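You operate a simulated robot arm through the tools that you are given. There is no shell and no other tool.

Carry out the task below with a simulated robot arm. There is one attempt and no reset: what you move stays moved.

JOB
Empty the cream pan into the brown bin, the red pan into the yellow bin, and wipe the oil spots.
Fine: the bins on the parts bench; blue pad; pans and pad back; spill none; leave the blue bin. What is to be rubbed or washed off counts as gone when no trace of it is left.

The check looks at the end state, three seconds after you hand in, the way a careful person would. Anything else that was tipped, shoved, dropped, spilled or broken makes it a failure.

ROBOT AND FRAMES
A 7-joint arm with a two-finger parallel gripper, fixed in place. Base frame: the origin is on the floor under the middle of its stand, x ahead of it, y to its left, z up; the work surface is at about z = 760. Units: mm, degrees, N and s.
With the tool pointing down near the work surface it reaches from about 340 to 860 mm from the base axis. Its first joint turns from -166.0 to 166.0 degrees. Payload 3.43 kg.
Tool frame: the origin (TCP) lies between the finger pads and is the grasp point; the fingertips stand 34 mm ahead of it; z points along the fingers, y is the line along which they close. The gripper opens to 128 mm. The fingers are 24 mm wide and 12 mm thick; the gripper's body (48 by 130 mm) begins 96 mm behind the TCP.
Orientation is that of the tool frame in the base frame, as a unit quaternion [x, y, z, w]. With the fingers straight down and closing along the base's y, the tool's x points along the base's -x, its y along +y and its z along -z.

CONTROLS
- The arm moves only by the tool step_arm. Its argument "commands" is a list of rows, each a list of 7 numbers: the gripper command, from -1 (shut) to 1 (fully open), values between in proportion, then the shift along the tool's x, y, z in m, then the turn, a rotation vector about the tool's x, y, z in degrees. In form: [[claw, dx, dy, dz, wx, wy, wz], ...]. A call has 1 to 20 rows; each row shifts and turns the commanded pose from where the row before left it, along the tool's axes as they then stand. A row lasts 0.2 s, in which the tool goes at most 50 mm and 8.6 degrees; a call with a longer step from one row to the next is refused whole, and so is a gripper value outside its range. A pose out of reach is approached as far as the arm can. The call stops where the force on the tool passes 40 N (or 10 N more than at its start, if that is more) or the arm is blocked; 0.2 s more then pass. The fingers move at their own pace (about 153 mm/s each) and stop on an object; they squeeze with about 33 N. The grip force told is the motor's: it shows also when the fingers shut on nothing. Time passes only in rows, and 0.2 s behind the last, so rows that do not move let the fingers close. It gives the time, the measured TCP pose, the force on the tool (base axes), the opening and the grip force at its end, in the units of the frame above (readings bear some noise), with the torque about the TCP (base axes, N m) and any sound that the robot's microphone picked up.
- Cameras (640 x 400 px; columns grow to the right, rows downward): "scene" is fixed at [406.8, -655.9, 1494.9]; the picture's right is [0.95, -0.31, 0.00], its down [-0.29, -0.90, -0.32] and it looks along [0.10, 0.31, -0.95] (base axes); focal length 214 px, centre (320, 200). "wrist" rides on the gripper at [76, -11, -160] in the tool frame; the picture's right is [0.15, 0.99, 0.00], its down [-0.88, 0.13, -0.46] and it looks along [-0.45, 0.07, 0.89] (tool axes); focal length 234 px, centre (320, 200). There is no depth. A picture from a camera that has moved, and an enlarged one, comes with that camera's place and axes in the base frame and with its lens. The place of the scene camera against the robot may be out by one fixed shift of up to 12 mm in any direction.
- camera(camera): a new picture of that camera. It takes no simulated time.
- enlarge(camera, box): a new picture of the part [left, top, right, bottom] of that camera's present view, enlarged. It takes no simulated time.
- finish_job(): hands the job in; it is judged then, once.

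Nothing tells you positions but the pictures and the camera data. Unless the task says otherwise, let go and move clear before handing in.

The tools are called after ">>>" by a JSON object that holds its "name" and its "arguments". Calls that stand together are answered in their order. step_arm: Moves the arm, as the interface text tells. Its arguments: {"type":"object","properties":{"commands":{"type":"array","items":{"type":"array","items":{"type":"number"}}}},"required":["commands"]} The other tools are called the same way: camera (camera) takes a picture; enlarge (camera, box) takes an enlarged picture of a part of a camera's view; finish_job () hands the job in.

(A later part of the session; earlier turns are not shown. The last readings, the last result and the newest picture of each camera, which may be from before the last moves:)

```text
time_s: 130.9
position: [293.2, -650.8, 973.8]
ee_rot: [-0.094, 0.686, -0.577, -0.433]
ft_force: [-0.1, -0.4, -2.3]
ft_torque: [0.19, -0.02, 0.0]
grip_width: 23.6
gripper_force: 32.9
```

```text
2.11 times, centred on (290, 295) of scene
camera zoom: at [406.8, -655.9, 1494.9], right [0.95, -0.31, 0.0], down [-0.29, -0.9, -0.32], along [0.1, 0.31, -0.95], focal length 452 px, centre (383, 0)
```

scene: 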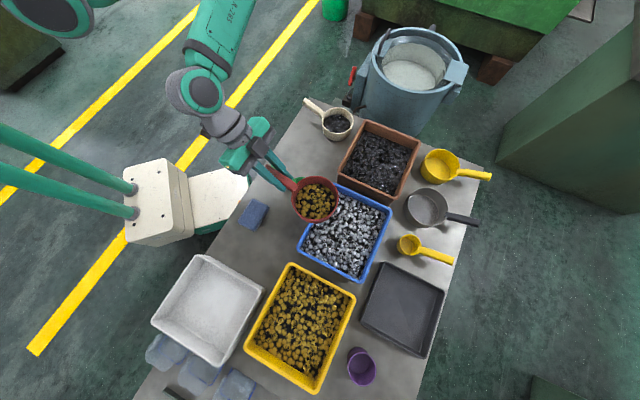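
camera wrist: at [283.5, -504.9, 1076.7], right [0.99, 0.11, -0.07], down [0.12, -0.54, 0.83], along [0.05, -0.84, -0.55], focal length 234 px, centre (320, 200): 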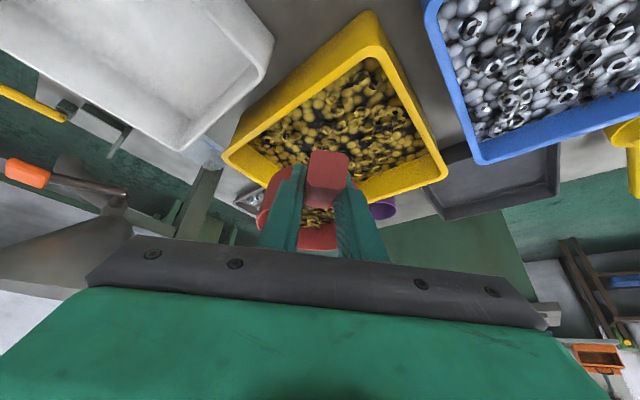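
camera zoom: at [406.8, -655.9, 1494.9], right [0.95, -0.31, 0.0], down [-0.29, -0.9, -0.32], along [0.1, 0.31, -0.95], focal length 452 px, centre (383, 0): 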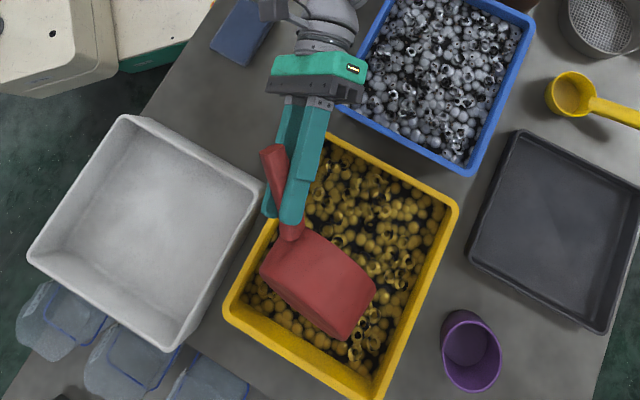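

>>> {"name": "step_arm", "arguments": {"commands": [[-1, 0, 0, 0, 3.05, 0, -3.97], [-1, 0, 0, 0, 3.05, 0, -3.97], [-1, 0, 0, 0, 3.05, 0, -3.97], [-1, 0, 0, 0, 3.05, 0, -3.97], [-1, 0, 0, 0, 3.05, 0, -3.97], [-1, 0, 0, 0, 3.05, 0, -3.97], [-1, 0, 0, 0, 3.05, 0, -3.97], [-1, 0, 0, 0, 3.05, 0, -3.97], [-1, 0, 0, 0, 0, 0, 0], [-1, 0, 0, 0, 0, 0, 0]]}}

>>> {"name": "enlarge", "arguments": {"camera": "scene", "box": [180, 200, 400, 390]}}

>>> {"name": "camera", "arguments": {"camera": "wrist"}}

```text
time_s: 133.1
position: [291.0, -649.9, 975.5]
ee_rot: [0.366, -0.498, 0.567, 0.545]
ft_force: [-0.4, -0.3, -2.6]
ft_torque: [0.19, -0.01, 0.0]
grip_width: 23.7
gripper_force: 32.6
```

```text
2.11 times, centred on (290, 295) of scene
camera zoom: at [406.8, -655.9, 1494.9], right [0.95, -0.31, 0.0], down [-0.29, -0.9, -0.32], along [0.1, 0.31, -0.95], focal length 452 px, centre (383, 0)
```

zoom: 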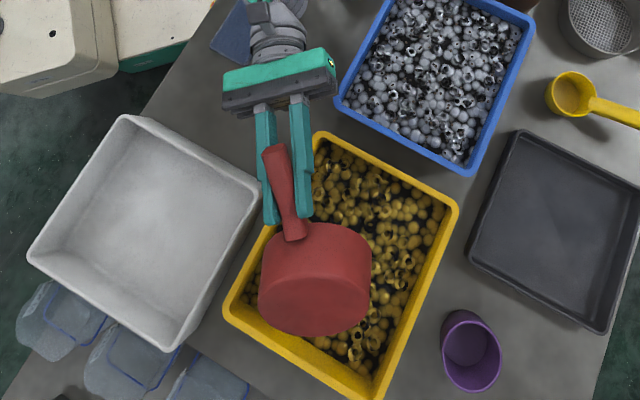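

```text
taken
camera wrist: at [311.3, -478.1, 1013.2], right [-0.99, 0.12, -0.02], down [0.05, 0.23, -0.97], along [-0.12, -0.97, -0.23], focal length 234 px, centre (320, 200)
```

wrist: 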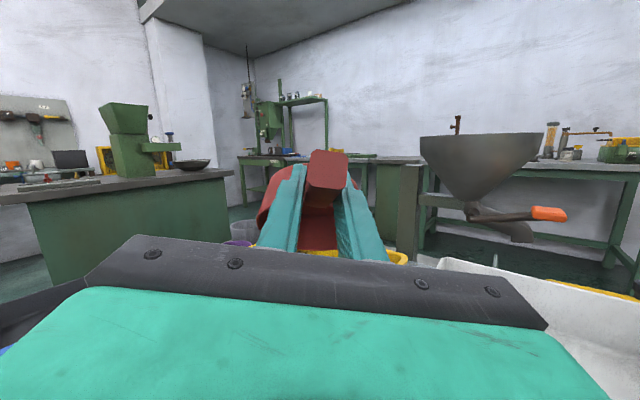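

Pan is inverted. I'll finish the last few degrees, wait, and look inside with the wrist camera.

>>> {"name": "step_arm", "arguments": {"commands": [[-1, 0, 0, 0, 3.05, 0, -3.97], [-1, 0, 0, 0, 3.05, 0, -3.97], [-1, 0, 0, 0, 0, 0, 0], [-1, 0, 0, 0, 0, 0, 0], [-1, 0, 0, 0, 0, 0, 0]]}}

>>> {"name": "enlarge", "arguments": {"camera": "wrist", "box": [240, 140, 400, 280]}}

>>> {"name": "enlarge", "arguments": {"camera": "scene", "box": [220, 240, 380, 400]}}

```text
time_s: 134.3
position: [291.3, -650.4, 975.1]
ee_rot: [0.428, -0.441, 0.554, 0.562]
ft_force: [-0.4, 0.2, -2.5]
ft_torque: [0.22, -0.02, 0.01]
grip_width: 23.7
gripper_force: 32.5
```

```text
2.86 times, centred on (320, 210) of wrist
camera zoom: at [305.2, -476.5, 1011.0], right [-0.99, 0.06, 0.14], down [-0.12, 0.23, -0.97], along [-0.08, -0.97, -0.22], focal length 669 px, centre (320, 171)
```

zoom: 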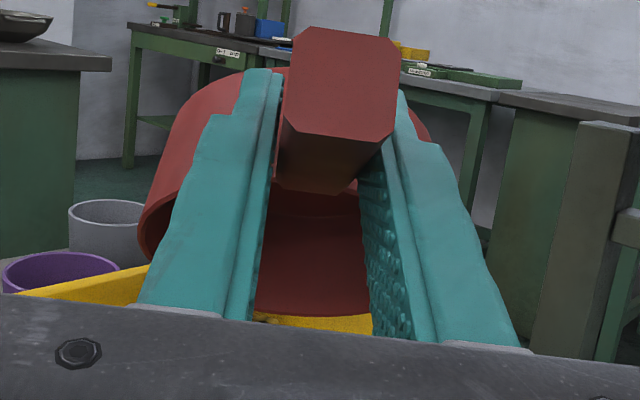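

```text
2.50 times, centred on (300, 320) of scene
camera zoom: at [406.8, -655.9, 1494.9], right [0.95, -0.31, 0.0], down [-0.29, -0.9, -0.32], along [0.1, 0.31, -0.95], focal length 536 px, centre (370, -100)
```

zoom: 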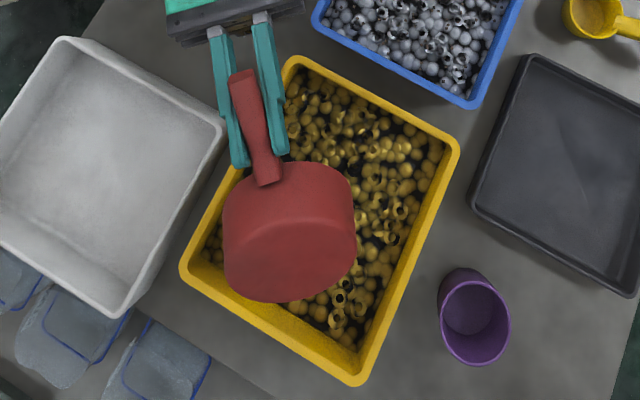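

The pan interior looks empty and no parts fell outside. Rotating back to level.

>>> {"name": "step_arm", "arguments": {"commands": [[-1, 0, 0, 0, -4.97, 0, 6.47], [-1, 0, 0, 0, -4.97, 0, 6.47], [-1, 0, 0, 0, -4.97, 0, 6.47], [-1, 0, 0, 0, -4.97, 0, 6.47], [-1, 0, 0, 0, -4.97, 0, 6.47], [-1, 0, 0, 0, -4.97, 0, 6.47], [-1, 0, 0, 0, -4.97, 0, 6.47], [-1, 0, 0, 0, -4.97, 0, 6.47], [-1, 0, 0, 0, -4.97, 0, 6.47], [-1, 0, 0, 0, -4.97, 0, 6.47], [-1, 0, 0, 0, -4.97, 0, 6.47], [-1, 0, 0, 0, -4.97, 0, 6.47], [-1, 0, 0, 0, -4.97, 0, 6.47], [-1, 0, 0, 0, -4.97, 0, 6.47], [-1, 0, 0, 0, -4.97, 0, 6.47], [-1, 0, 0, 0, -4.97, 0, 6.47], [-1, 0, 0, 0, -4.97, 0, 6.47], [-1, 0, 0, 0, -4.97, 0, 6.47], [-1, 0, 0, 0, -4.97, 0, 6.47], [-1, 0, 0, 0, -4.97, 0, 6.47]]}}

>>> {"name": "step_arm", "arguments": {"commands": [[-1, 0, 0, 0, -4.97, 0, 6.47], [-1, 0, 0, 0, -4.97, 0, 6.47], [-1, 0, 0, 0, 0, 0, 0]]}}

>>> {"name": "enlarge", "arguments": {"camera": "scene", "box": [180, 200, 400, 390]}}

>>> {"name": "camera", "arguments": {"camera": "wrist"}}

```text
time_s: 138.5
position: [291.4, -649.1, 974.5]
ee_rot: [0.622, 0.734, -0.255, 0.094]
ft_force: [0.9, 0.9, -2.2]
ft_torque: [0.17, 0.02, 0.03]
grip_width: 23.4
gripper_force: 33.1
```

```text
time_s: 139.3
position: [291.5, -650.0, 975.6]
ee_rot: [0.691, 0.678, -0.18, 0.176]
ft_force: [0.3, 0.3, -1.3]
ft_torque: [0.15, -0.01, 0.0]
grip_width: 23.5
gripper_force: 33.3
```

```text
2.11 times, centred on (290, 295) of scene
camera zoom: at [406.8, -655.9, 1494.9], right [0.95, -0.31, 0.0], down [-0.29, -0.9, -0.32], along [0.1, 0.31, -0.95], focal length 452 px, centre (383, 0)
```

zoom: 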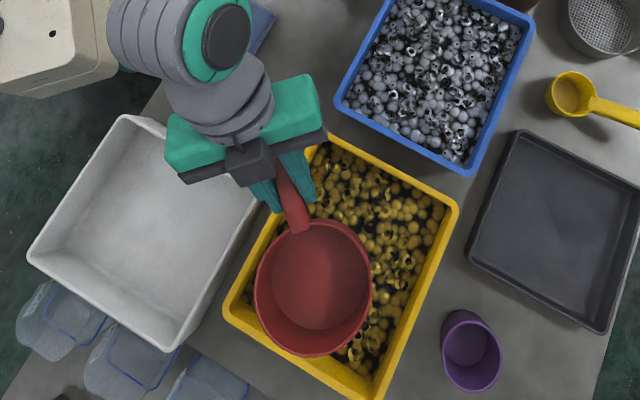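

```text
taken
camera wrist: at [282.3, -505.7, 1079.3], right [0.99, 0.11, -0.07], down [0.12, -0.55, 0.83], along [0.05, -0.83, -0.56], focal length 234 px, centre (320, 200)
```

wrist: 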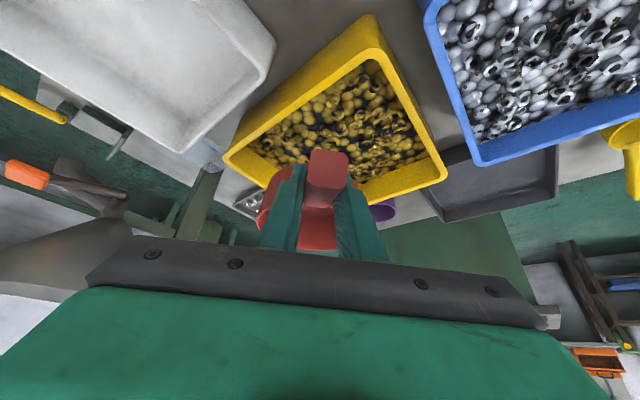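

The red pan is empty and level, nothing spilled. Carrying it back along the same route.

>>> {"name": "step_arm", "arguments": {"commands": [[-1, 0.009, 0.0032, -0.0059, 0, 0, 0], [-1, 0.0179, 0.0065, -0.0117, 0, 0, 0], [-1, 0.0179, 0.0065, -0.0117, 0, 0, 0], [-1, 0.0179, 0.0065, -0.0117, 0, 0, 0], [-1, 0.0179, 0.0065, -0.0117, 0, 0, 0], [-1, 0.0179, 0.0065, -0.0117, 0, 0, 0], [-1, 0.0179, 0.0065, -0.0117, 0, 0, 0], [-1, 0.0179, 0.0065, -0.0117, 0, 0, 0], [-1, 0.0179, 0.0065, -0.0117, 0, 0, 0], [-1, 0.0179, 0.0065, -0.0117, 0, 0, 0], [-1, 0.0179, 0.0065, -0.0117, 0, 0, 0], [-1, 0.0179, 0.0065, -0.0117, 0, 0, 0], [-1, 0.009, 0.0032, -0.0059, 0, 0, 0], [-1, 0, 0, 0, 0, 0, 0]]}}

>>> {"name": "step_arm", "arguments": {"commands": [[-1, 0, 0, 0, -1.4, 0, -2.45], [-1, 0, 0, 0, -2.81, 0, -4.9], [-1, 0, 0, 0, -2.81, 0, -4.9], [-1, 0, 0, 0, -2.81, 0, -4.9], [-1, 0, 0, 0, -2.81, 0, -4.9], [-1, 0, 0, 0, -2.81, 0, -4.9], [-1, 0, 0, 0, -2.81, 0, -4.9], [-1, 0, 0, 0, -2.81, 0, -4.9], [-1, 0, 0, 0, -1.4, 0, -2.45], [-1, 0, 0, 0, 0, 0, 0]]}}

>>> {"name": "camera", "arguments": {"camera": "scene"}}

```text
time_s: 142.3
position: [373.9, -394.7, 991.0]
ee_rot: [0.69, 0.679, -0.18, 0.176]
ft_force: [0.5, 0.6, -1.9]
ft_torque: [0.18, -0.01, -0.03]
grip_width: 23.7
gripper_force: 33.0
```

```text
time_s: 144.5
position: [374.3, -394.8, 992.8]
ee_rot: [0.377, 0.891, -0.094, 0.234]
ft_force: [0.2, 0.0, -2.7]
ft_torque: [0.14, 0.13, 0.0]
grip_width: 23.5
gripper_force: 33.2
```

```text
taken
```

scene: 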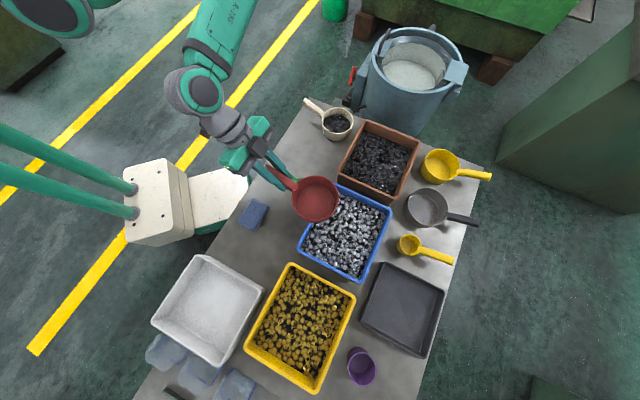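

Correcting half a degree of drift and returning to above the red pan's home.

>>> {"name": "step_arm", "arguments": {"commands": [[-1, 0, 0, 0, 0.46, -0.59, -0.16], [-1, 0.0043, 0.01, -0.0025, 0, 0, 0], [-1, 0.0086, 0.0201, -0.0049, 0, 0, 0], [-1, 0.0086, 0.0201, -0.0049, 0, 0, 0], [-1, 0.0086, 0.0201, -0.0049, 0, 0, 0], [-1, 0.0086, 0.0201, -0.0049, 0, 0, 0], [-1, 0.0086, 0.0201, -0.0049, 0, 0, 0], [-1, 0.0086, 0.0201, -0.0049, 0, 0, 0], [-1, 0.0086, 0.0201, -0.0049, 0, 0, 0], [-1, 0.0086, 0.0201, -0.0049, 0, 0, 0], [-1, 0.0086, 0.0201, -0.0049, 0, 0, 0], [-1, 0.0043, 0.01, -0.0025, 0, 0, 0], [-1, 0, 0, 0, 0, 0, 0]]}}

>>> {"name": "enlarge", "arguments": {"camera": "wrist", "box": [240, 100, 400, 260]}}

```text
time_s: 147.3
position: [448.5, -184.8, 991.6]
ee_rot: [0.376, 0.89, -0.101, 0.238]
ft_force: [-0.6, -0.2, -2.3]
ft_torque: [0.1, 0.12, 0.0]
grip_width: 23.8
gripper_force: 32.9
```

```text
2.50 times, centred on (320, 180) of wrist
camera zoom: at [338.9, -87.8, 1094.7], right [0.62, 0.78, -0.07], down [0.47, -0.29, 0.83], along [0.63, -0.55, -0.55], focal length 585 px, centre (320, 250)
```

zoom: 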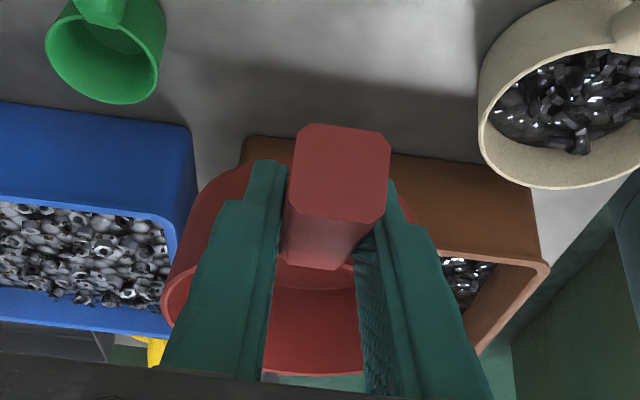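

>>> {"name": "step_arm", "arguments": {"commands": [[-1, 0.0044, 0.0014, 0.0087, 0, 0, 0], [-1, 0.0099, 0, 0.0173, 0, 0, 0], [-1, 0.0099, 0, 0.0173, 0, 0, 0], [-1, 0.0099, 0, 0.0173, 0, 0, 0], [-1, 0.0099, 0, 0.0173, 0, 0, 0], [-1, 0.0099, 0, 0.0173, 0, 0, 0], [-1, 0.0099, 0, 0.0173, 0, 0, 0], [-1, 0.005, 0, 0.0087, 0, 0, 0], [-1, 0.004, 0, 0.007, 0, 0, 0], [-1, 0, 0, 0, 0, 0, 0]]}}

>>> {"name": "camera", "arguments": {"camera": "wrist"}}

>>> {"name": "enlarge", "arguments": {"camera": "scene", "box": [200, 80, 360, 180]}}

```text
time_s: 149.5
position: [450.1, -183.7, 845.1]
ee_rot: [0.376, 0.89, -0.101, 0.237]
ft_force: [-0.5, 0.6, -1.7]
ft_torque: [0.16, 0.08, 0.0]
grip_width: 23.8
gripper_force: 33.4
```

```text
taken
camera wrist: at [340.0, -86.9, 946.7], right [0.62, 0.78, -0.07], down [0.47, -0.29, 0.83], along [0.63, -0.55, -0.55], focal length 234 px, centre (320, 200)
```

wrist: 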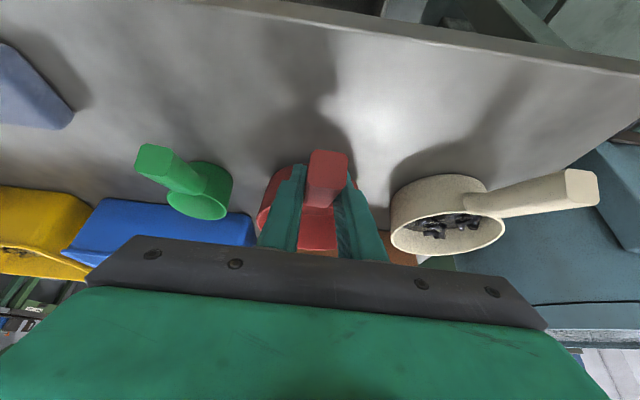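

```text
4.00 times, centred on (280, 130) of scene
camera zoom: at [406.8, -655.9, 1494.9], right [0.95, -0.31, 0.0], down [-0.29, -0.9, -0.32], along [0.1, 0.31, -0.95], focal length 858 px, centre (480, 480)
```

zoom: 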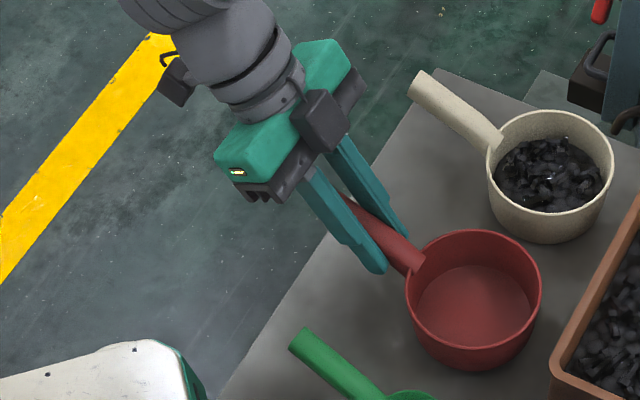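

The red pan is nearly home. I notice the green scoop's handle has been nudged — the forearm must have brushed it during the pour. I'll set the red pan down first, then put the scoop back.

>>> {"name": "step_arm", "arguments": {"commands": [[-1, 0.0025, 0, 0.0043, 0, 0, 0], [-1, 0.002, 0, 0.0035, 0, 0, 0], [-1, 0.001, 0, 0.0017, 0, 0, 0], [-1, 0.0005, 0, 0.0009, 0, 0, 0], [-1, 0, 0, 0, 0, 0, 0]]}}

```text
time_s: 150.7
position: [451.4, -183.5, 833.1]
ee_rot: [0.376, 0.89, -0.101, 0.238]
ft_force: [-0.6, -0.2, -0.7]
ft_torque: [-0.05, 0.0, 0.0]
grip_width: 23.8
gripper_force: 33.2
```

>>> {"name": "step_arm", "arguments": {"commands": [[-1, 0.0003, 0, 0.0005, 0, 0, 0], [-1, 0, 0, 0, 0, 0, 0]]}}

>>> {"name": "enlarge", "arguments": {"camera": "scene", "box": [200, 80, 360, 180]}}

```text
time_s: 151.3
position: [450.7, -183.5, 834.4]
ee_rot: [0.376, 0.889, -0.102, 0.238]
ft_force: [-1.5, -2.0, 5.9]
ft_torque: [-0.83, -0.43, -0.2]
grip_width: 23.8
gripper_force: 32.9
```

```text
4.00 times, centred on (280, 130) of scene
camera zoom: at [406.8, -655.9, 1494.9], right [0.95, -0.31, 0.0], down [-0.29, -0.9, -0.32], along [0.1, 0.31, -0.95], focal length 858 px, centre (480, 480)
```

zoom: 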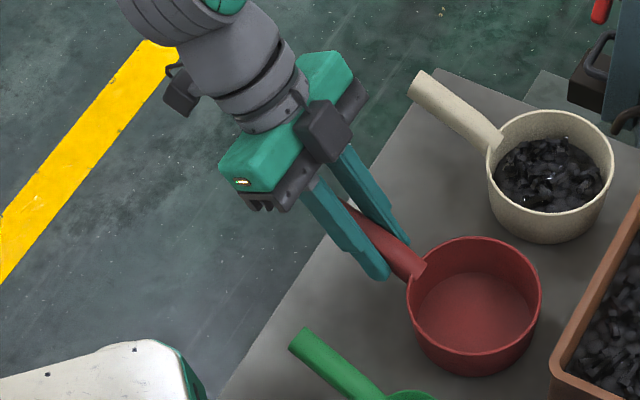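

>>> {"name": "step_arm", "arguments": {"commands": [[-1, 0.0004, 0, 0.0007, 0, 0, 0], [-1, 0.0004, 0, 0.0007, 0, 0, 0], [-0.65, 0, 0, 0, 0, 0, 0], [-0.6, 0, 0, 0, 0, 0, 0], [-0.4, 0, 0, 0, 0, 0, 0], [0.0, 0, 0, 0, 0, 0, 0], [0.0, 0, 0, 0, 0, 0, 0]]}}

>>> {"name": "enlarge", "arguments": {"camera": "scene", "box": [200, 80, 360, 180]}}

>>> {"name": "enlarge", "arguments": {"camera": "wrist", "box": [240, 100, 400, 240]}}

```text
time_s: 152.9
position: [450.6, -183.4, 831.3]
ee_rot: [0.376, 0.89, -0.101, 0.238]
ft_force: [0.8, -0.2, -0.1]
ft_torque: [-0.01, -0.01, -0.01]
grip_width: 64.1
gripper_force: 0.0
```

```text
4.00 times, centred on (280, 130) of scene
camera zoom: at [406.8, -655.9, 1494.9], right [0.95, -0.31, 0.0], down [-0.29, -0.9, -0.32], along [0.1, 0.31, -0.95], focal length 858 px, centre (480, 480)
```

zoom: 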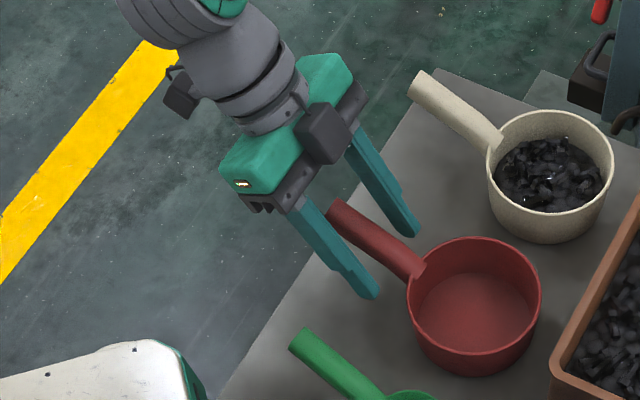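

```text
2.86 times, centred on (320, 170) of wrist
camera zoom: at [340.0, -87.1, 933.3], right [0.62, 0.78, -0.07], down [0.47, -0.29, 0.83], along [0.63, -0.55, -0.55], focal length 669 px, centre (320, 286)
```

zoom: 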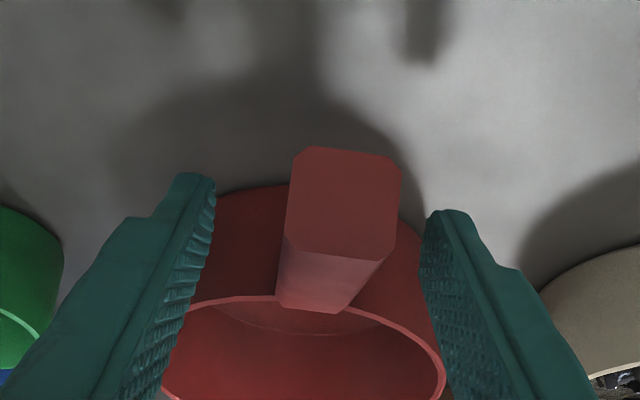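

The red pan is down, empty, in place but with its handle turned about 3°. I'll nudge the handle back to its original direction by closing loosely with the tool slightly turned.

>>> {"name": "step_arm", "arguments": {"commands": [[0.0, 0, -0.0035, 0, -0.75, 0, -1.3], [-0.3, 0, 0, 0, 0, 0, 0], [-0.5, 0, 0, 0, 0, 0, 0], [-0.6, 0, 0, 0, 0, 0, 0], [-0.62, 0, 0, 0, 0, 0, 0], [-0.62, 0, 0, 0, 0, 0, 0], [-0.3, 0, 0, 0, 0, 0, 0], [0.0, 0, 0, 0, 0, 0, 0]]}}

>>> {"name": "enlarge", "arguments": {"camera": "scene", "box": [200, 80, 360, 180]}}

```text
time_s: 154.7
position: [447.6, -186.7, 832.0]
ee_rot: [0.364, 0.895, -0.097, 0.239]
ft_force: [0.1, 0.1, -0.1]
ft_torque: [-0.02, 0.02, 0.01]
grip_width: 64.2
gripper_force: 0.1
```

```text
4.00 times, centred on (280, 130) of scene
camera zoom: at [406.8, -655.9, 1494.9], right [0.95, -0.31, 0.0], down [-0.29, -0.9, -0.32], along [0.1, 0.31, -0.95], focal length 858 px, centre (480, 480)
```

zoom: 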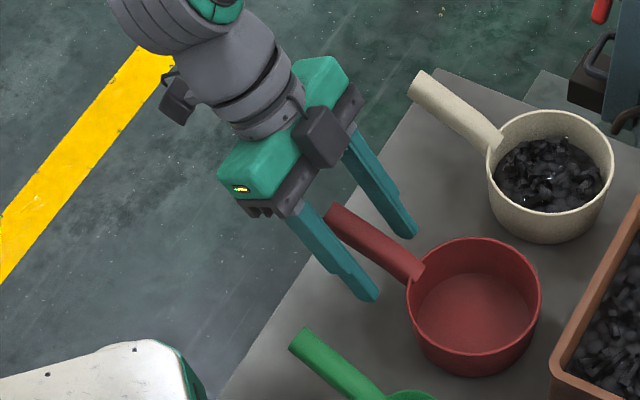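

The red handle is back to its original direction. Now rising and moving over to look at the cream pan's handle.

>>> {"name": "step_arm", "arguments": {"commands": [[0.0, -0.0174, 0, -0.0303, 0, 0, 0], [0.0, -0.0174, 0, -0.0303, 0, 0, 0], [0.0, -0.0004, 0.0423, 0.0003, 0, 0, 0], [0.0, -0.0004, 0.0423, 0.0003, 0, 0, 0], [0.0, -0.0004, 0.0423, 0.0003, 0, 0, 0], [0.0, -0.0004, 0.0423, 0.0003, 0, 0, 0], [0.0, 0, 0, 0, 0, 0, 0]]}}

>>> {"name": "camera", "arguments": {"camera": "wrist"}}

>>> {"name": "enlarge", "arguments": {"camera": "wrist", "box": [240, 60, 400, 220]}}

>>> {"name": "camera", "arguments": {"camera": "scene"}}

```text
time_s: 156.3
position: [569.5, -65.4, 898.4]
ee_rot: [0.364, 0.895, -0.098, 0.239]
ft_force: [0.5, -0.1, 0.6]
ft_torque: [0.0, 0.01, -0.01]
grip_width: 63.9
gripper_force: 0.1
```

```text
taken
camera wrist: at [456.4, 28.0, 1001.9], right [0.6, 0.8, -0.07], down [0.48, -0.28, 0.83], along [0.64, -0.54, -0.55], focal length 234 px, centre (320, 200)
```

wrist: 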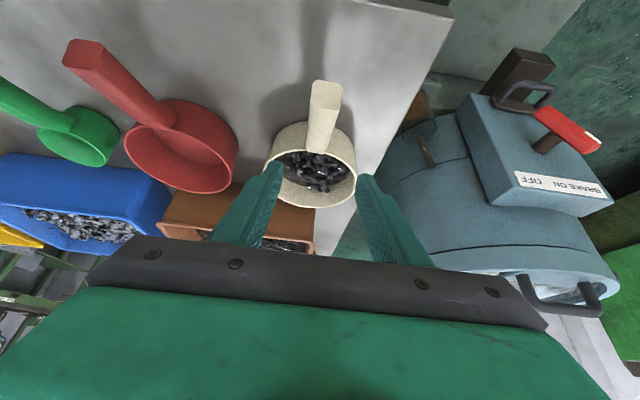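

```text
2.50 times, centred on (320, 140) of wrist
camera zoom: at [456.4, 28.0, 1001.9], right [0.6, 0.8, -0.07], down [0.48, -0.28, 0.83], along [0.64, -0.54, -0.55], focal length 585 px, centre (320, 350)
```

zoom: 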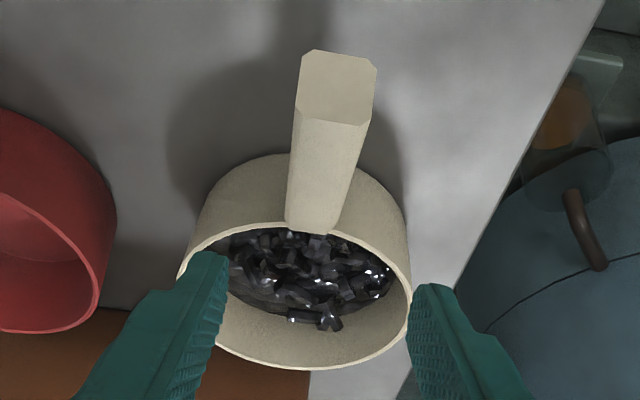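

```text
taken
```

scene: 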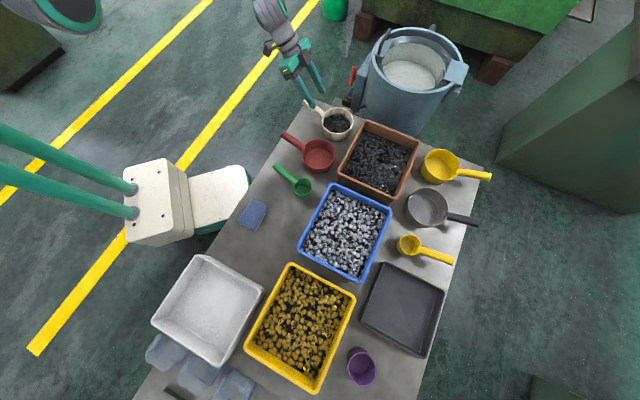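

The cream pan's handle has the same shape; I place the grip at about (565.5,-68,829). The blue drum beside it stands below bench height, so it's not in the way. Descending around the handle.

>>> {"name": "step_arm", "arguments": {"commands": [[0.0, 0.0088, -0.0012, 0.0148, 0, 0, 0], [0.0, 0.0088, -0.0012, 0.0148, 0, 0, 0], [0.0, 0.0088, -0.0012, 0.0148, 0, 0, 0], [0.0, 0.0088, -0.0012, 0.0148, 0, 0, 0], [0.0, 0, 0, 0, 0, 0, 0]]}}

>>> {"name": "enlarge", "arguments": {"camera": "wrist", "box": [240, 100, 400, 240]}}

>>> {"name": "enlarge", "arguments": {"camera": "scene", "box": [270, 60, 370, 150]}}

```text
time_s: 157.5
position: [564.3, -70.1, 831.0]
ee_rot: [0.365, 0.894, -0.097, 0.239]
ft_force: [-0.1, 0.2, 0.6]
ft_torque: [0.01, 0.04, 0.03]
grip_width: 64.0
gripper_force: 0.2
```

```text
2.86 times, centred on (320, 170) of wrist
camera zoom: at [451.7, 24.2, 933.8], right [0.6, 0.8, -0.07], down [0.47, -0.28, 0.83], along [0.64, -0.54, -0.55], focal length 669 px, centre (320, 286)
```

zoom: 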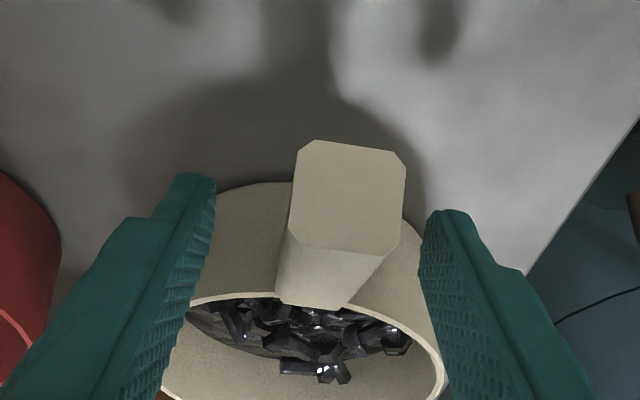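

```text
4.44 times, centred on (320, 105) of scene
camera zoom: at [406.8, -655.9, 1494.9], right [0.95, -0.31, 0.0], down [-0.29, -0.9, -0.32], along [0.1, 0.31, -0.95], focal length 953 px, centre (320, 622)
```

zoom: 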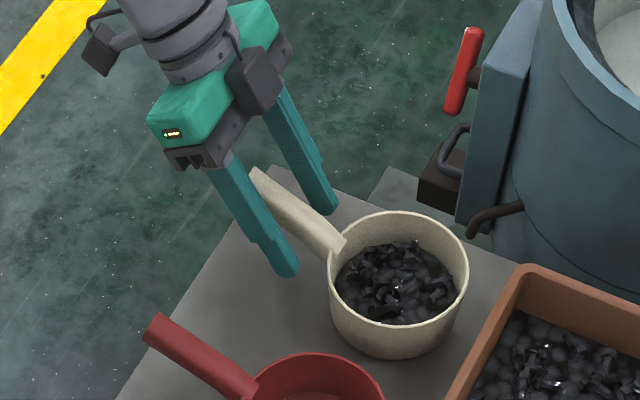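

Alignment matches the red pan's grip. Closing, settling and lifting a little.

>>> {"name": "step_arm", "arguments": {"commands": [[-0.4, 0, 0, 0, 0, 0, 0], [-1, 0, 0, 0, 0, 0, 0], [-1, 0, 0, 0, 0, 0, 0], [-1, 0, 0, 0, 0, 0, 0], [-1, 0, 0, 0, 0, 0, 0]]}}

>>> {"name": "enlarge", "arguments": {"camera": "wrist", "box": [240, 100, 400, 240]}}

>>> {"name": "enlarge", "arguments": {"camera": "scene", "box": [270, 60, 370, 150]}}

```text
time_s: 158.7
position: [564.8, -69.7, 830.9]
ee_rot: [0.364, 0.895, -0.098, 0.239]
ft_force: [-0.7, -0.4, -0.9]
ft_torque: [0.02, 0.19, -0.07]
grip_width: 23.8
gripper_force: 32.9
```

```text
2.86 times, centred on (320, 170) of wrist
camera zoom: at [451.6, 24.2, 934.0], right [0.6, 0.8, -0.07], down [0.48, -0.28, 0.83], along [0.64, -0.54, -0.55], focal length 669 px, centre (320, 286)
```

zoom: 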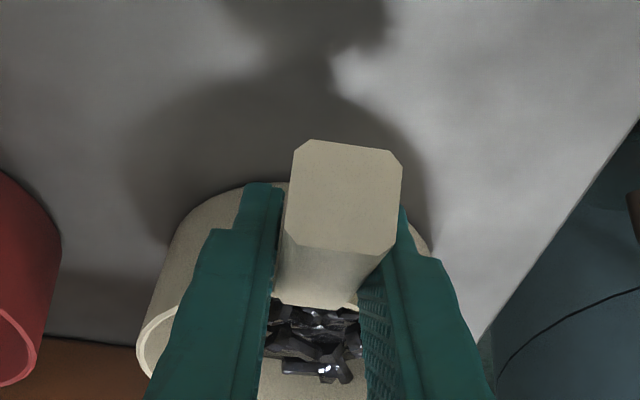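

```text
4.44 times, centred on (320, 105) of scene
camera zoom: at [406.8, -655.9, 1494.9], right [0.95, -0.31, 0.0], down [-0.29, -0.9, -0.32], along [0.1, 0.31, -0.95], focal length 953 px, centre (320, 622)
```

zoom: 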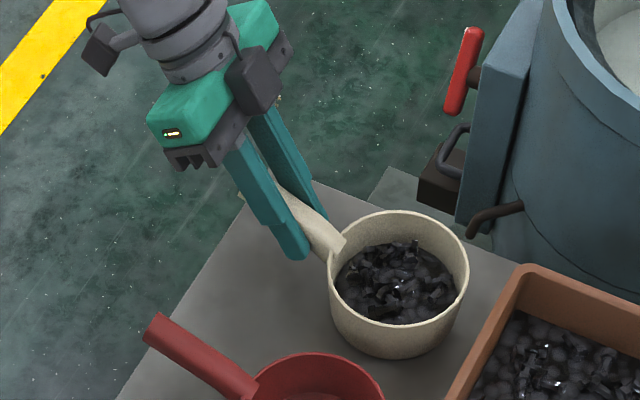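

Gripped with no shift. Lifting slowly and checking weight.

>>> {"name": "step_arm", "arguments": {"commands": [[-1, -0.0005, 0, -0.00087, 0, 0, 0], [-1, -0.0005, 0, -0.00087, 0, 0, 0], [-1, -0.001, 0, -0.00173, 0, 0, 0], [-1, -0.002, 0, -0.0035, 0, 0, 0], [-1, -0.003, 0, -0.0052, 0, 0, 0], [-1, 0, 0, 0, 0, 0, 0]]}}

>>> {"name": "enlarge", "arguments": {"camera": "wrist", "box": [240, 100, 400, 240]}}

>>> {"name": "enlarge", "arguments": {"camera": "scene", "box": [270, 60, 370, 150]}}

```text
time_s: 160.1
position: [562.4, -68.5, 844.9]
ee_rot: [0.365, 0.895, -0.098, 0.239]
ft_force: [-0.4, 0.5, -3.0]
ft_torque: [0.21, 0.19, -0.01]
grip_width: 23.3
gripper_force: 33.2
```

```text
2.86 times, centred on (320, 170) of wrist
camera zoom: at [451.3, 24.5, 947.4], right [0.6, 0.8, -0.07], down [0.47, -0.28, 0.83], along [0.64, -0.54, -0.55], focal length 669 px, centre (320, 286)
```

zoom: 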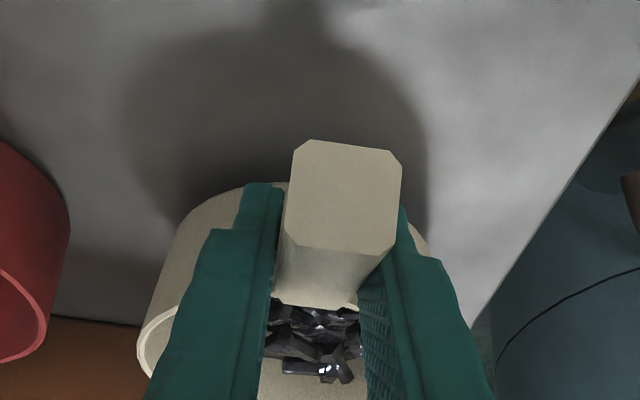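

```text
4.44 times, centred on (320, 105) of scene
camera zoom: at [406.8, -655.9, 1494.9], right [0.95, -0.31, 0.0], down [-0.29, -0.9, -0.32], along [0.1, 0.31, -0.95], focal length 953 px, centre (320, 622)
```

zoom: 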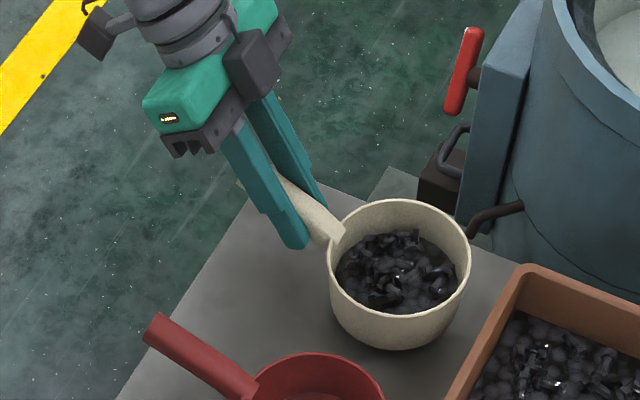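

Level and secure. Raising to carry height.

>>> {"name": "step_arm", "arguments": {"commands": [[-1, -0.005, 0, -0.0087, 0, 0, 0], [-1, -0.0075, 0, -0.013, 0, 0, 0], [-1, -0.0099, 0, -0.0173, 0, 0, 0], [-1, -0.0099, 0, -0.0173, 0, 0, 0], [-1, -0.0099, 0, -0.0173, 0, 0, 0], [-1, -0.0099, 0, -0.0173, 0, 0, 0], [-1, -0.0099, 0, -0.0173, 0, 0, 0], [-1, -0.0075, 0, -0.013, 0, 0, 0], [-1, -0.004, 0, -0.007, 0, 0, 0], [-1, 0, 0, 0, 0, 0, 0]]}}

>>> {"name": "camera", "arguments": {"camera": "scene"}}

```text
time_s: 162.3
position: [564.1, -71.6, 994.0]
ee_rot: [0.364, 0.895, -0.097, 0.239]
ft_force: [-0.2, -0.2, -3.2]
ft_torque: [0.19, 0.21, 0.01]
grip_width: 23.6
gripper_force: 33.1
```

```text
taken
```

scene: 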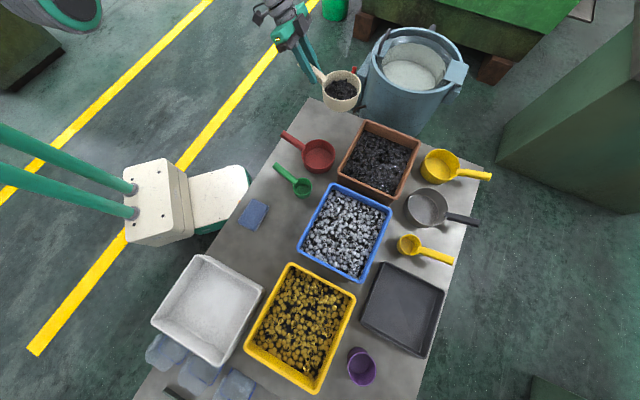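

Carrying the cream pan to the brown bin.

>>> {"name": "step_arm", "arguments": {"commands": [[-1, -0.0079, -0.006, 0.0048, 0, 0, 0], [-1, -0.01587, -0.01197, 0.00955, 0, 0, 0], [-1, -0.01587, -0.01197, 0.00955, 0, 0, 0], [-1, -0.01587, -0.01197, 0.00955, 0, 0, 0], [-1, -0.01587, -0.01197, 0.00955, 0, 0, 0], [-1, -0.01587, -0.01197, 0.00955, 0, 0, 0], [-1, -0.01587, -0.01197, 0.00955, 0, 0, 0], [-1, -0.01587, -0.01197, 0.00955, 0, 0, 0], [-1, -0.01587, -0.01197, 0.00955, 0, 0, 0], [-1, -0.01587, -0.01197, 0.00955, 0, 0, 0], [-1, -0.01587, -0.01197, 0.00955, 0, 0, 0], [-1, -0.0079, -0.006, 0.0048, 0, 0, 0], [-1, 0, 0, 0, 0, 0, 0]]}}

>>> {"name": "enlarge", "arguments": {"camera": "scene", "box": [260, 60, 480, 250]}}

>>> {"name": "camera", "arguments": {"camera": "wrist"}}

```text
time_s: 165.1
position: [618.5, -305.7, 988.6]
ee_rot: [0.365, 0.895, -0.098, 0.239]
ft_force: [0.0, 0.1, -3.9]
ft_torque: [0.19, 0.2, 0.02]
grip_width: 23.5
gripper_force: 32.8
```

```text
2.11 times, centred on (370, 155) of scene
camera zoom: at [406.8, -655.9, 1494.9], right [0.95, -0.31, 0.0], down [-0.29, -0.9, -0.32], along [0.1, 0.31, -0.95], focal length 452 px, centre (215, 295)
```

zoom: 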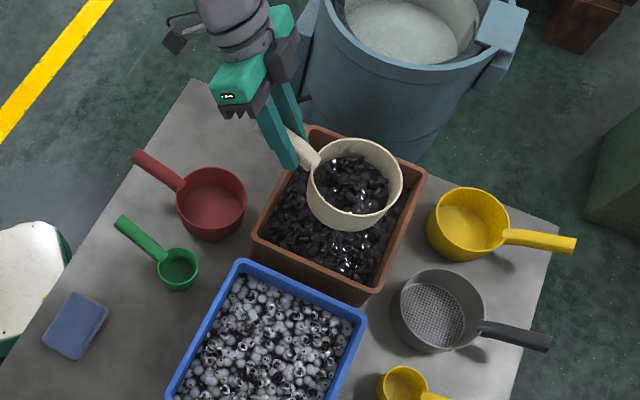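

```text
taken
camera wrist: at [504.9, -212.8, 1091.4], right [0.6, 0.8, -0.07], down [0.48, -0.28, 0.83], along [0.64, -0.54, -0.55], focal length 234 px, centre (320, 200)
```

wrist: 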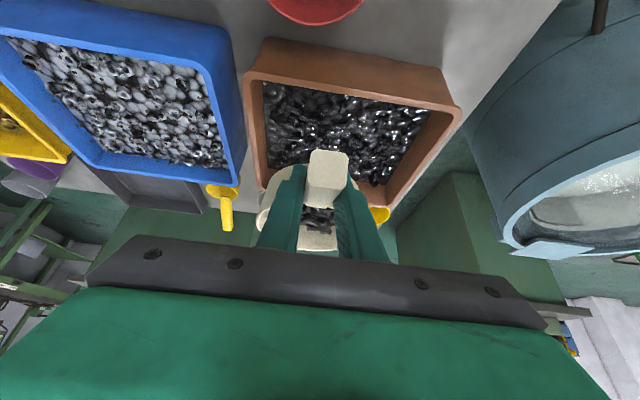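

Pan is centred over the brown bin. Starting the pour slowly.

>>> {"name": "step_arm", "arguments": {"commands": [[-1, 0, 0, 0, 1.5, 0, -2.0], [-1, 0, 0, 0, 3.05, 0, -3.97], [-1, 0, 0, 0, 3.05, 0, -3.97], [-1, 0, 0, 0, 3.05, 0, -3.97], [-1, 0, 0, 0, 3.05, 0, -3.97], [-1, 0, 0, 0, 3.05, 0, -3.97], [-1, 0, 0, 0, 3.05, 0, -3.97], [-1, 0, 0, 0, 3.05, 0, -3.97], [-1, 0, 0, 0, 3.05, 0, -3.97], [-1, 0, 0, 0, 3.05, 0, -3.97]]}}

>>> {"name": "enlarge", "arguments": {"camera": "scene", "box": [260, 60, 480, 250]}}

```text
time_s: 167.3
position: [617.0, -306.1, 988.9]
ee_rot: [0.106, 0.912, -0.385, 0.098]
ft_force: [0.8, -0.5, -3.8]
ft_torque: [0.23, 0.15, 0.02]
grip_width: 23.4
gripper_force: 33.3
```

```text
2.11 times, centred on (370, 155) of scene
camera zoom: at [406.8, -655.9, 1494.9], right [0.95, -0.31, 0.0], down [-0.29, -0.9, -0.32], along [0.1, 0.31, -0.95], focal length 452 px, centre (215, 295)
```

zoom: 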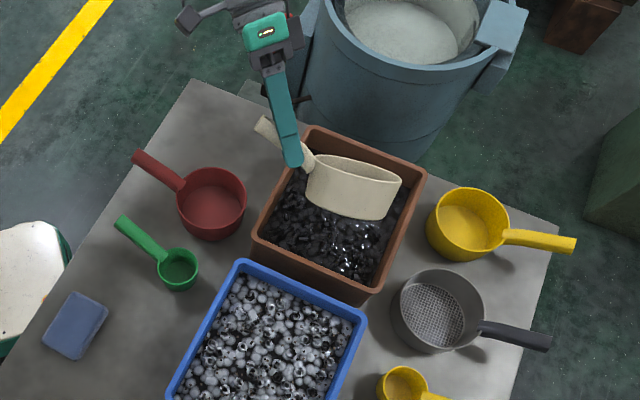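

>>> {"name": "step_arm", "arguments": {"commands": [[-1, 0, 0, 0, 2.4, 0, -3.2], [-1, 0, 0, 0, 2.4, 0, -3.2], [-1, 0, 0, 0, 2.4, 0, -3.2], [-1, 0, 0, 0, 2.4, 0, -3.2], [-1, 0, 0, 0, 2.4, 0, -3.2], [-1, 0, 0, 0, 2.4, 0, -3.2]]}}

>>> {"name": "enlarge", "arguments": {"camera": "scene", "box": [260, 60, 480, 250]}}

```text
time_s: 168.7
position: [616.6, -305.8, 989.7]
ee_rot: [-0.035, 0.861, -0.507, 0.019]
ft_force: [0.8, -1.4, -2.8]
ft_torque: [0.19, 0.16, 0.0]
grip_width: 23.6
gripper_force: 33.1
```

```text
2.11 times, centred on (370, 155) of scene
camera zoom: at [406.8, -655.9, 1494.9], right [0.95, -0.31, 0.0], down [-0.29, -0.9, -0.32], along [0.1, 0.31, -0.95], focal length 452 px, centre (215, 295)
```

zoom: 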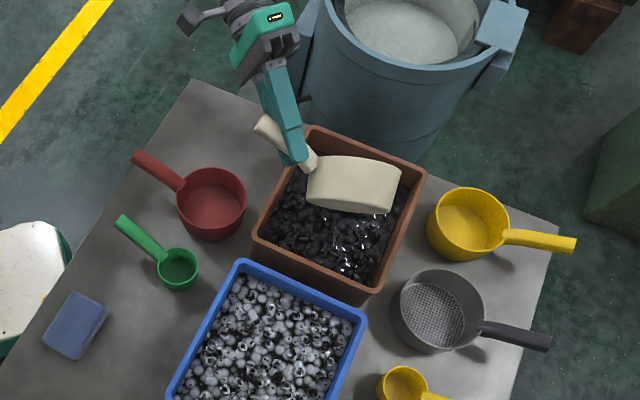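

>>> {"name": "step_arm", "arguments": {"commands": [[-1, 0, 0, 0, 1.8, 0, -2.4], [-1, 0, 0, 0, 1.8, 0, -2.4], [-1, 0, 0, 0, 1.8, 0, -2.4], [-1, 0, 0, 0, 1.8, 0, -2.4], [-1, 0, 0, 0, 1.8, 0, -2.4], [-1, 0, 0, 0, 1.8, 0, -2.4], [-1, 0, 0, 0, 1.8, 0, -2.4], [-1, 0, 0, 0, 1.8, 0, -2.4]]}}

>>> {"name": "enlarge", "arguments": {"camera": "scene", "box": [260, 60, 480, 250]}}

```text
time_s: 170.5
position: [617.4, -306.8, 989.1]
ee_rot: [-0.177, 0.772, -0.607, -0.062]
ft_force: [-0.1, -0.3, -1.8]
ft_torque: [0.13, 0.13, 0.0]
grip_width: 23.5
gripper_force: 33.3
```

```text
2.11 times, centred on (370, 155) of scene
camera zoom: at [406.8, -655.9, 1494.9], right [0.95, -0.31, 0.0], down [-0.29, -0.9, -0.32], along [0.1, 0.31, -0.95], focal length 452 px, centre (215, 295)
```

zoom: 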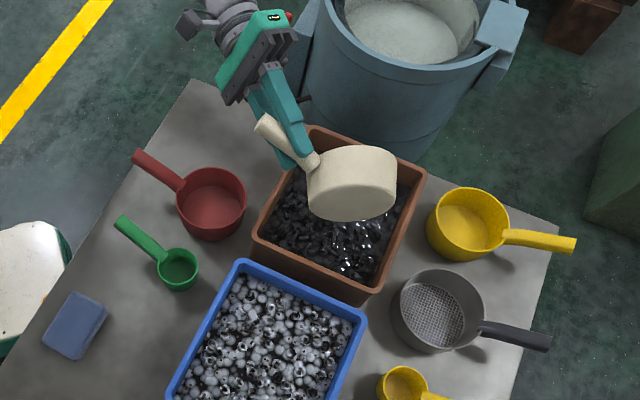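

Weight has dropped, contents are leaving. Continuing gradually.

>>> {"name": "step_arm", "arguments": {"commands": [[-1, 0, 0, 0, 2.4, 0, -3.2], [-1, 0, 0, 0, 2.4, 0, -3.2], [-1, 0, 0, 0, 2.4, 0, -3.2], [-1, 0, 0, 0, 2.4, 0, -3.2], [-1, 0, 0, 0, 2.4, 0, -3.2], [-1, 0, 0, 0, 2.4, 0, -3.2], [-1, 0, 0, 0, 3.05, 0, -3.97], [-1, 0, 0, 0, 3.05, 0, -3.97], [-1, 0, 0, 0, 0, 0, 0]]}}

>>> {"name": "camera", "arguments": {"camera": "scene"}}

>>> {"name": "enlarge", "arguments": {"camera": "scene", "box": [260, 60, 480, 250]}}

>>> {"name": "camera", "arguments": {"camera": "wrist"}}

```text
time_s: 172.5
position: [616.7, -305.9, 990.3]
ee_rot: [0.36, -0.591, 0.701, 0.17]
ft_force: [1.2, 0.6, -1.9]
ft_torque: [0.15, 0.15, 0.01]
grip_width: 23.5
gripper_force: 33.0
```

```text
taken
```

scene: 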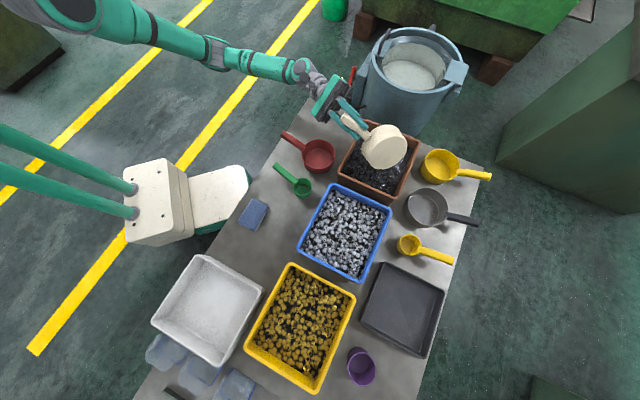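

```text
2.11 times, centred on (370, 155) of scene
camera zoom: at [406.8, -655.9, 1494.9], right [0.95, -0.31, 0.0], down [-0.29, -0.9, -0.32], along [0.1, 0.31, -0.95], focal length 452 px, centre (215, 295)
```

zoom: 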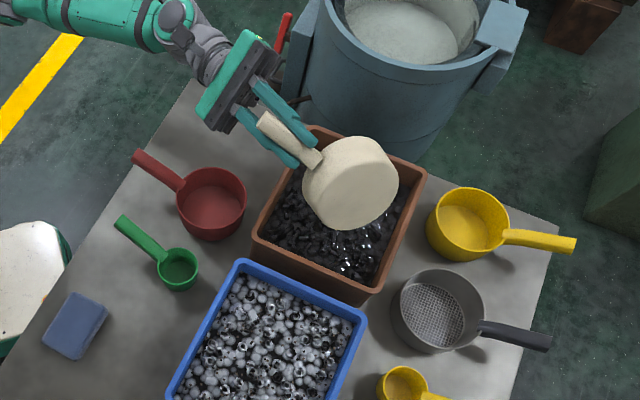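

```text
taken
camera wrist: at [523.2, -165.4, 1046.3], right [-0.76, -0.27, -0.6], down [0.38, 0.57, -0.73], along [0.53, -0.78, -0.33], focal length 234 px, centre (320, 200)
```

wrist: 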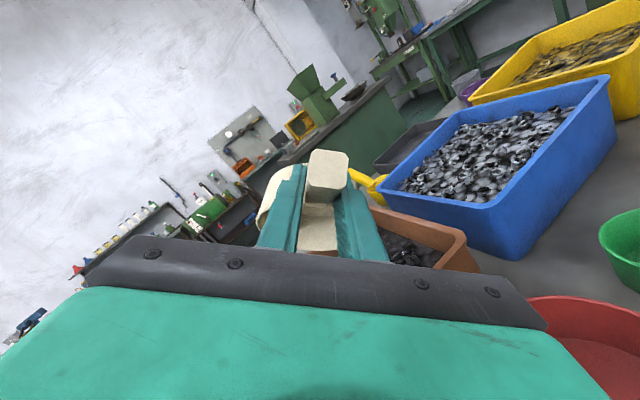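

>>> {"name": "step_arm", "arguments": {"commands": [[-1, 0, 0, 0, 3.05, 0, -3.97], [-1, 0, 0, 0, 3.05, 0, -3.97], [-1, 0, 0, 0, 3.05, 0, -3.97], [-1, 0, 0, 0, 3.05, 0, -3.97], [-1, 0, 0, 0, 3.05, 0, -3.97], [-1, 0, 0, 0, 3.05, 0, -3.97], [-1, 0, 0, 0, 0, 0, 0]]}}

>>> {"name": "enlarge", "arguments": {"camera": "scene", "box": [230, 60, 450, 250]}}

>>> {"name": "camera", "arguments": {"camera": "wrist"}}

```text
time_s: 174.1
position: [617.5, -306.4, 989.4]
ee_rot: [0.496, -0.386, 0.736, 0.251]
ft_force: [0.4, -0.1, -2.4]
ft_torque: [0.17, 0.14, -0.01]
grip_width: 23.7
gripper_force: 33.1
```

```text
2.11 times, centred on (340, 155) of scene
camera zoom: at [406.8, -655.9, 1494.9], right [0.95, -0.31, 0.0], down [-0.29, -0.9, -0.32], along [0.1, 0.31, -0.95], focal length 452 px, centre (278, 295)
```

zoom: 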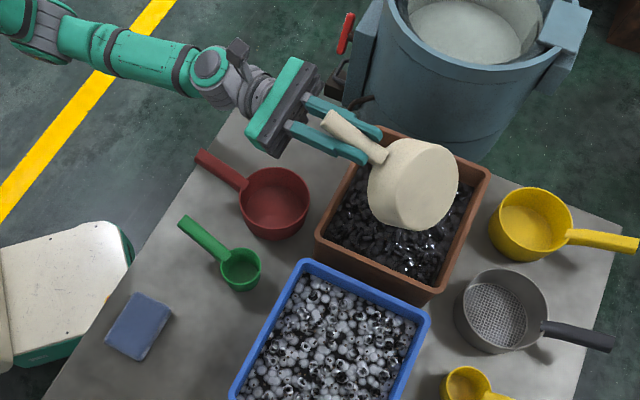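

```text
taken
camera wrist: at [510.4, -169.9, 1031.5], right [-0.8, -0.57, -0.18], down [-0.01, 0.31, -0.95], along [0.6, -0.76, -0.25], focal length 234 px, centre (320, 200)
```

wrist: 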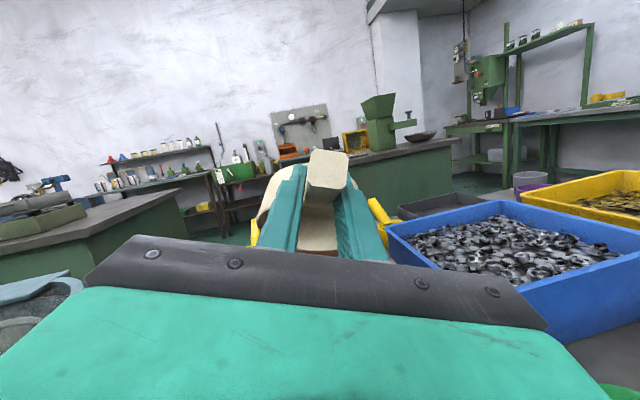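

>>> {"name": "step_arm", "arguments": {"commands": [[-1, 0, 0, 0, 3.05, 0, -3.97], [-1, 0, 0, 0, 3.05, 0, -3.97], [-1, 0, 0, 0, 0, 0, 0], [-1, 0, 0, 0, 0, 0, 0], [-1, 0, 0, 0, 0, 0, 0]]}}

>>> {"name": "enlarge", "arguments": {"camera": "wrist", "box": [240, 140, 400, 280]}}

>>> {"name": "enlarge", "arguments": {"camera": "scene", "box": [230, 60, 450, 250]}}

```text
time_s: 175.3
position: [617.6, -306.9, 990.7]
ee_rot: [0.534, -0.312, 0.736, 0.275]
ft_force: [0.0, -0.1, -2.0]
ft_torque: [0.14, 0.11, -0.03]
grip_width: 23.7
gripper_force: 33.3
```

```text
2.86 times, centred on (320, 210) of wrist
camera zoom: at [505.3, -173.2, 1027.9], right [-0.77, -0.64, -0.02], down [-0.13, 0.19, -0.97], along [0.62, -0.75, -0.23], focal length 669 px, centre (320, 171)
```

zoom: 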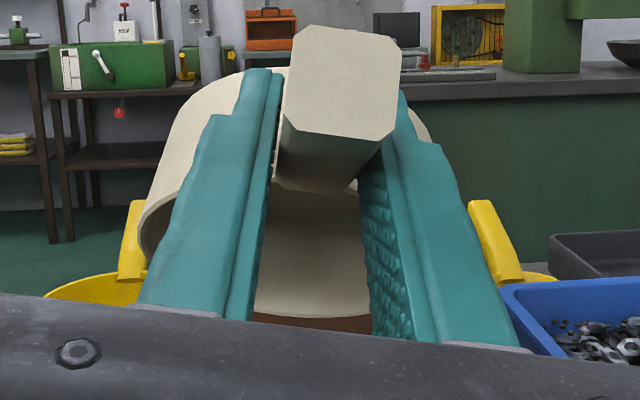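

```text
2.11 times, centred on (340, 155) of scene
camera zoom: at [406.8, -655.9, 1494.9], right [0.95, -0.31, 0.0], down [-0.29, -0.9, -0.32], along [0.1, 0.31, -0.95], focal length 452 px, centre (278, 295)
```

zoom: 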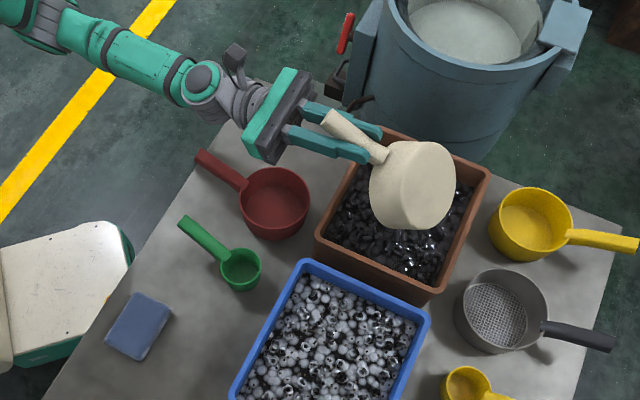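

Interior is clean cream with no parts visible, and the red pan hasn't moved. Rotating back to level.

>>> {"name": "step_arm", "arguments": {"commands": [[-1, 0, 0, 0, -4.915, 0, 6.4], [-1, 0, 0, 0, -4.915, 0, 6.4], [-1, 0, 0, 0, -4.915, 0, 6.4], [-1, 0, 0, 0, -4.915, 0, 6.4], [-1, 0, 0, 0, -4.915, 0, 6.4], [-1, 0, 0, 0, -4.915, 0, 6.4], [-1, 0, 0, 0, -4.915, 0, 6.4], [-1, 0, 0, 0, -4.915, 0, 6.4], [-1, 0, 0, 0, -4.915, 0, 6.4], [-1, 0, 0, 0, -4.915, 0, 6.4], [-1, 0, 0, 0, -4.915, 0, 6.4], [-1, 0, 0, 0, -4.915, 0, 6.4], [-1, 0, 0, 0, -4.915, 0, 6.4], [-1, 0, 0, 0, -4.915, 0, 6.4], [-1, 0, 0, 0, -4.915, 0, 6.4], [-1, 0, 0, 0, -4.915, 0, 6.4], [-1, 0, 0, 0, -4.915, 0, 6.4], [-1, 0, 0, 0, -4.915, 0, 6.4], [-1, 0, 0, 0, -4.915, 0, 6.4], [-1, 0, 0, 0, -4.915, 0, 6.4]]}}

>>> {"name": "step_arm", "arguments": {"commands": [[-1, 0, 0, 0, -4.915, 0, 6.4], [-1, 0, 0, 0, 0, 0, 0]]}}

>>> {"name": "enlarge", "arguments": {"camera": "scene", "box": [230, 60, 450, 250]}}

```text
time_s: 179.5
position: [616.9, -305.2, 989.5]
ee_rot: [0.323, 0.911, -0.145, 0.211]
ft_force: [0.4, -0.6, -3.7]
ft_torque: [0.08, 0.09, -0.01]
grip_width: 23.5
gripper_force: 33.0
```

```text
time_s: 180.1
position: [617.5, -305.8, 990.3]
ee_rot: [0.365, 0.897, -0.094, 0.233]
ft_force: [0.1, -0.2, -1.5]
ft_torque: [0.13, 0.08, -0.02]
grip_width: 23.7
gripper_force: 32.9
```

```text
2.11 times, centred on (340, 155) of scene
camera zoom: at [406.8, -655.9, 1494.9], right [0.95, -0.31, 0.0], down [-0.29, -0.9, -0.32], along [0.1, 0.31, -0.95], focal length 452 px, centre (278, 295)
```

zoom: 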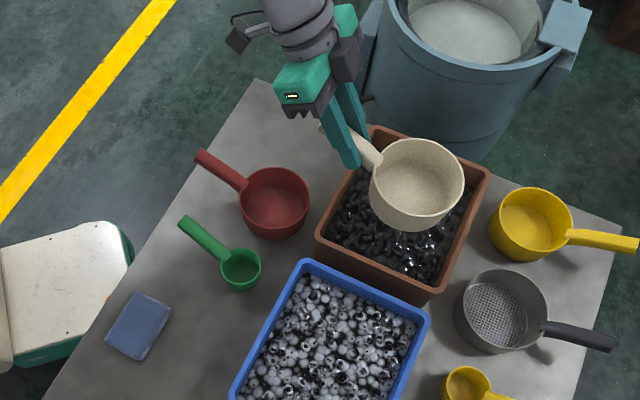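

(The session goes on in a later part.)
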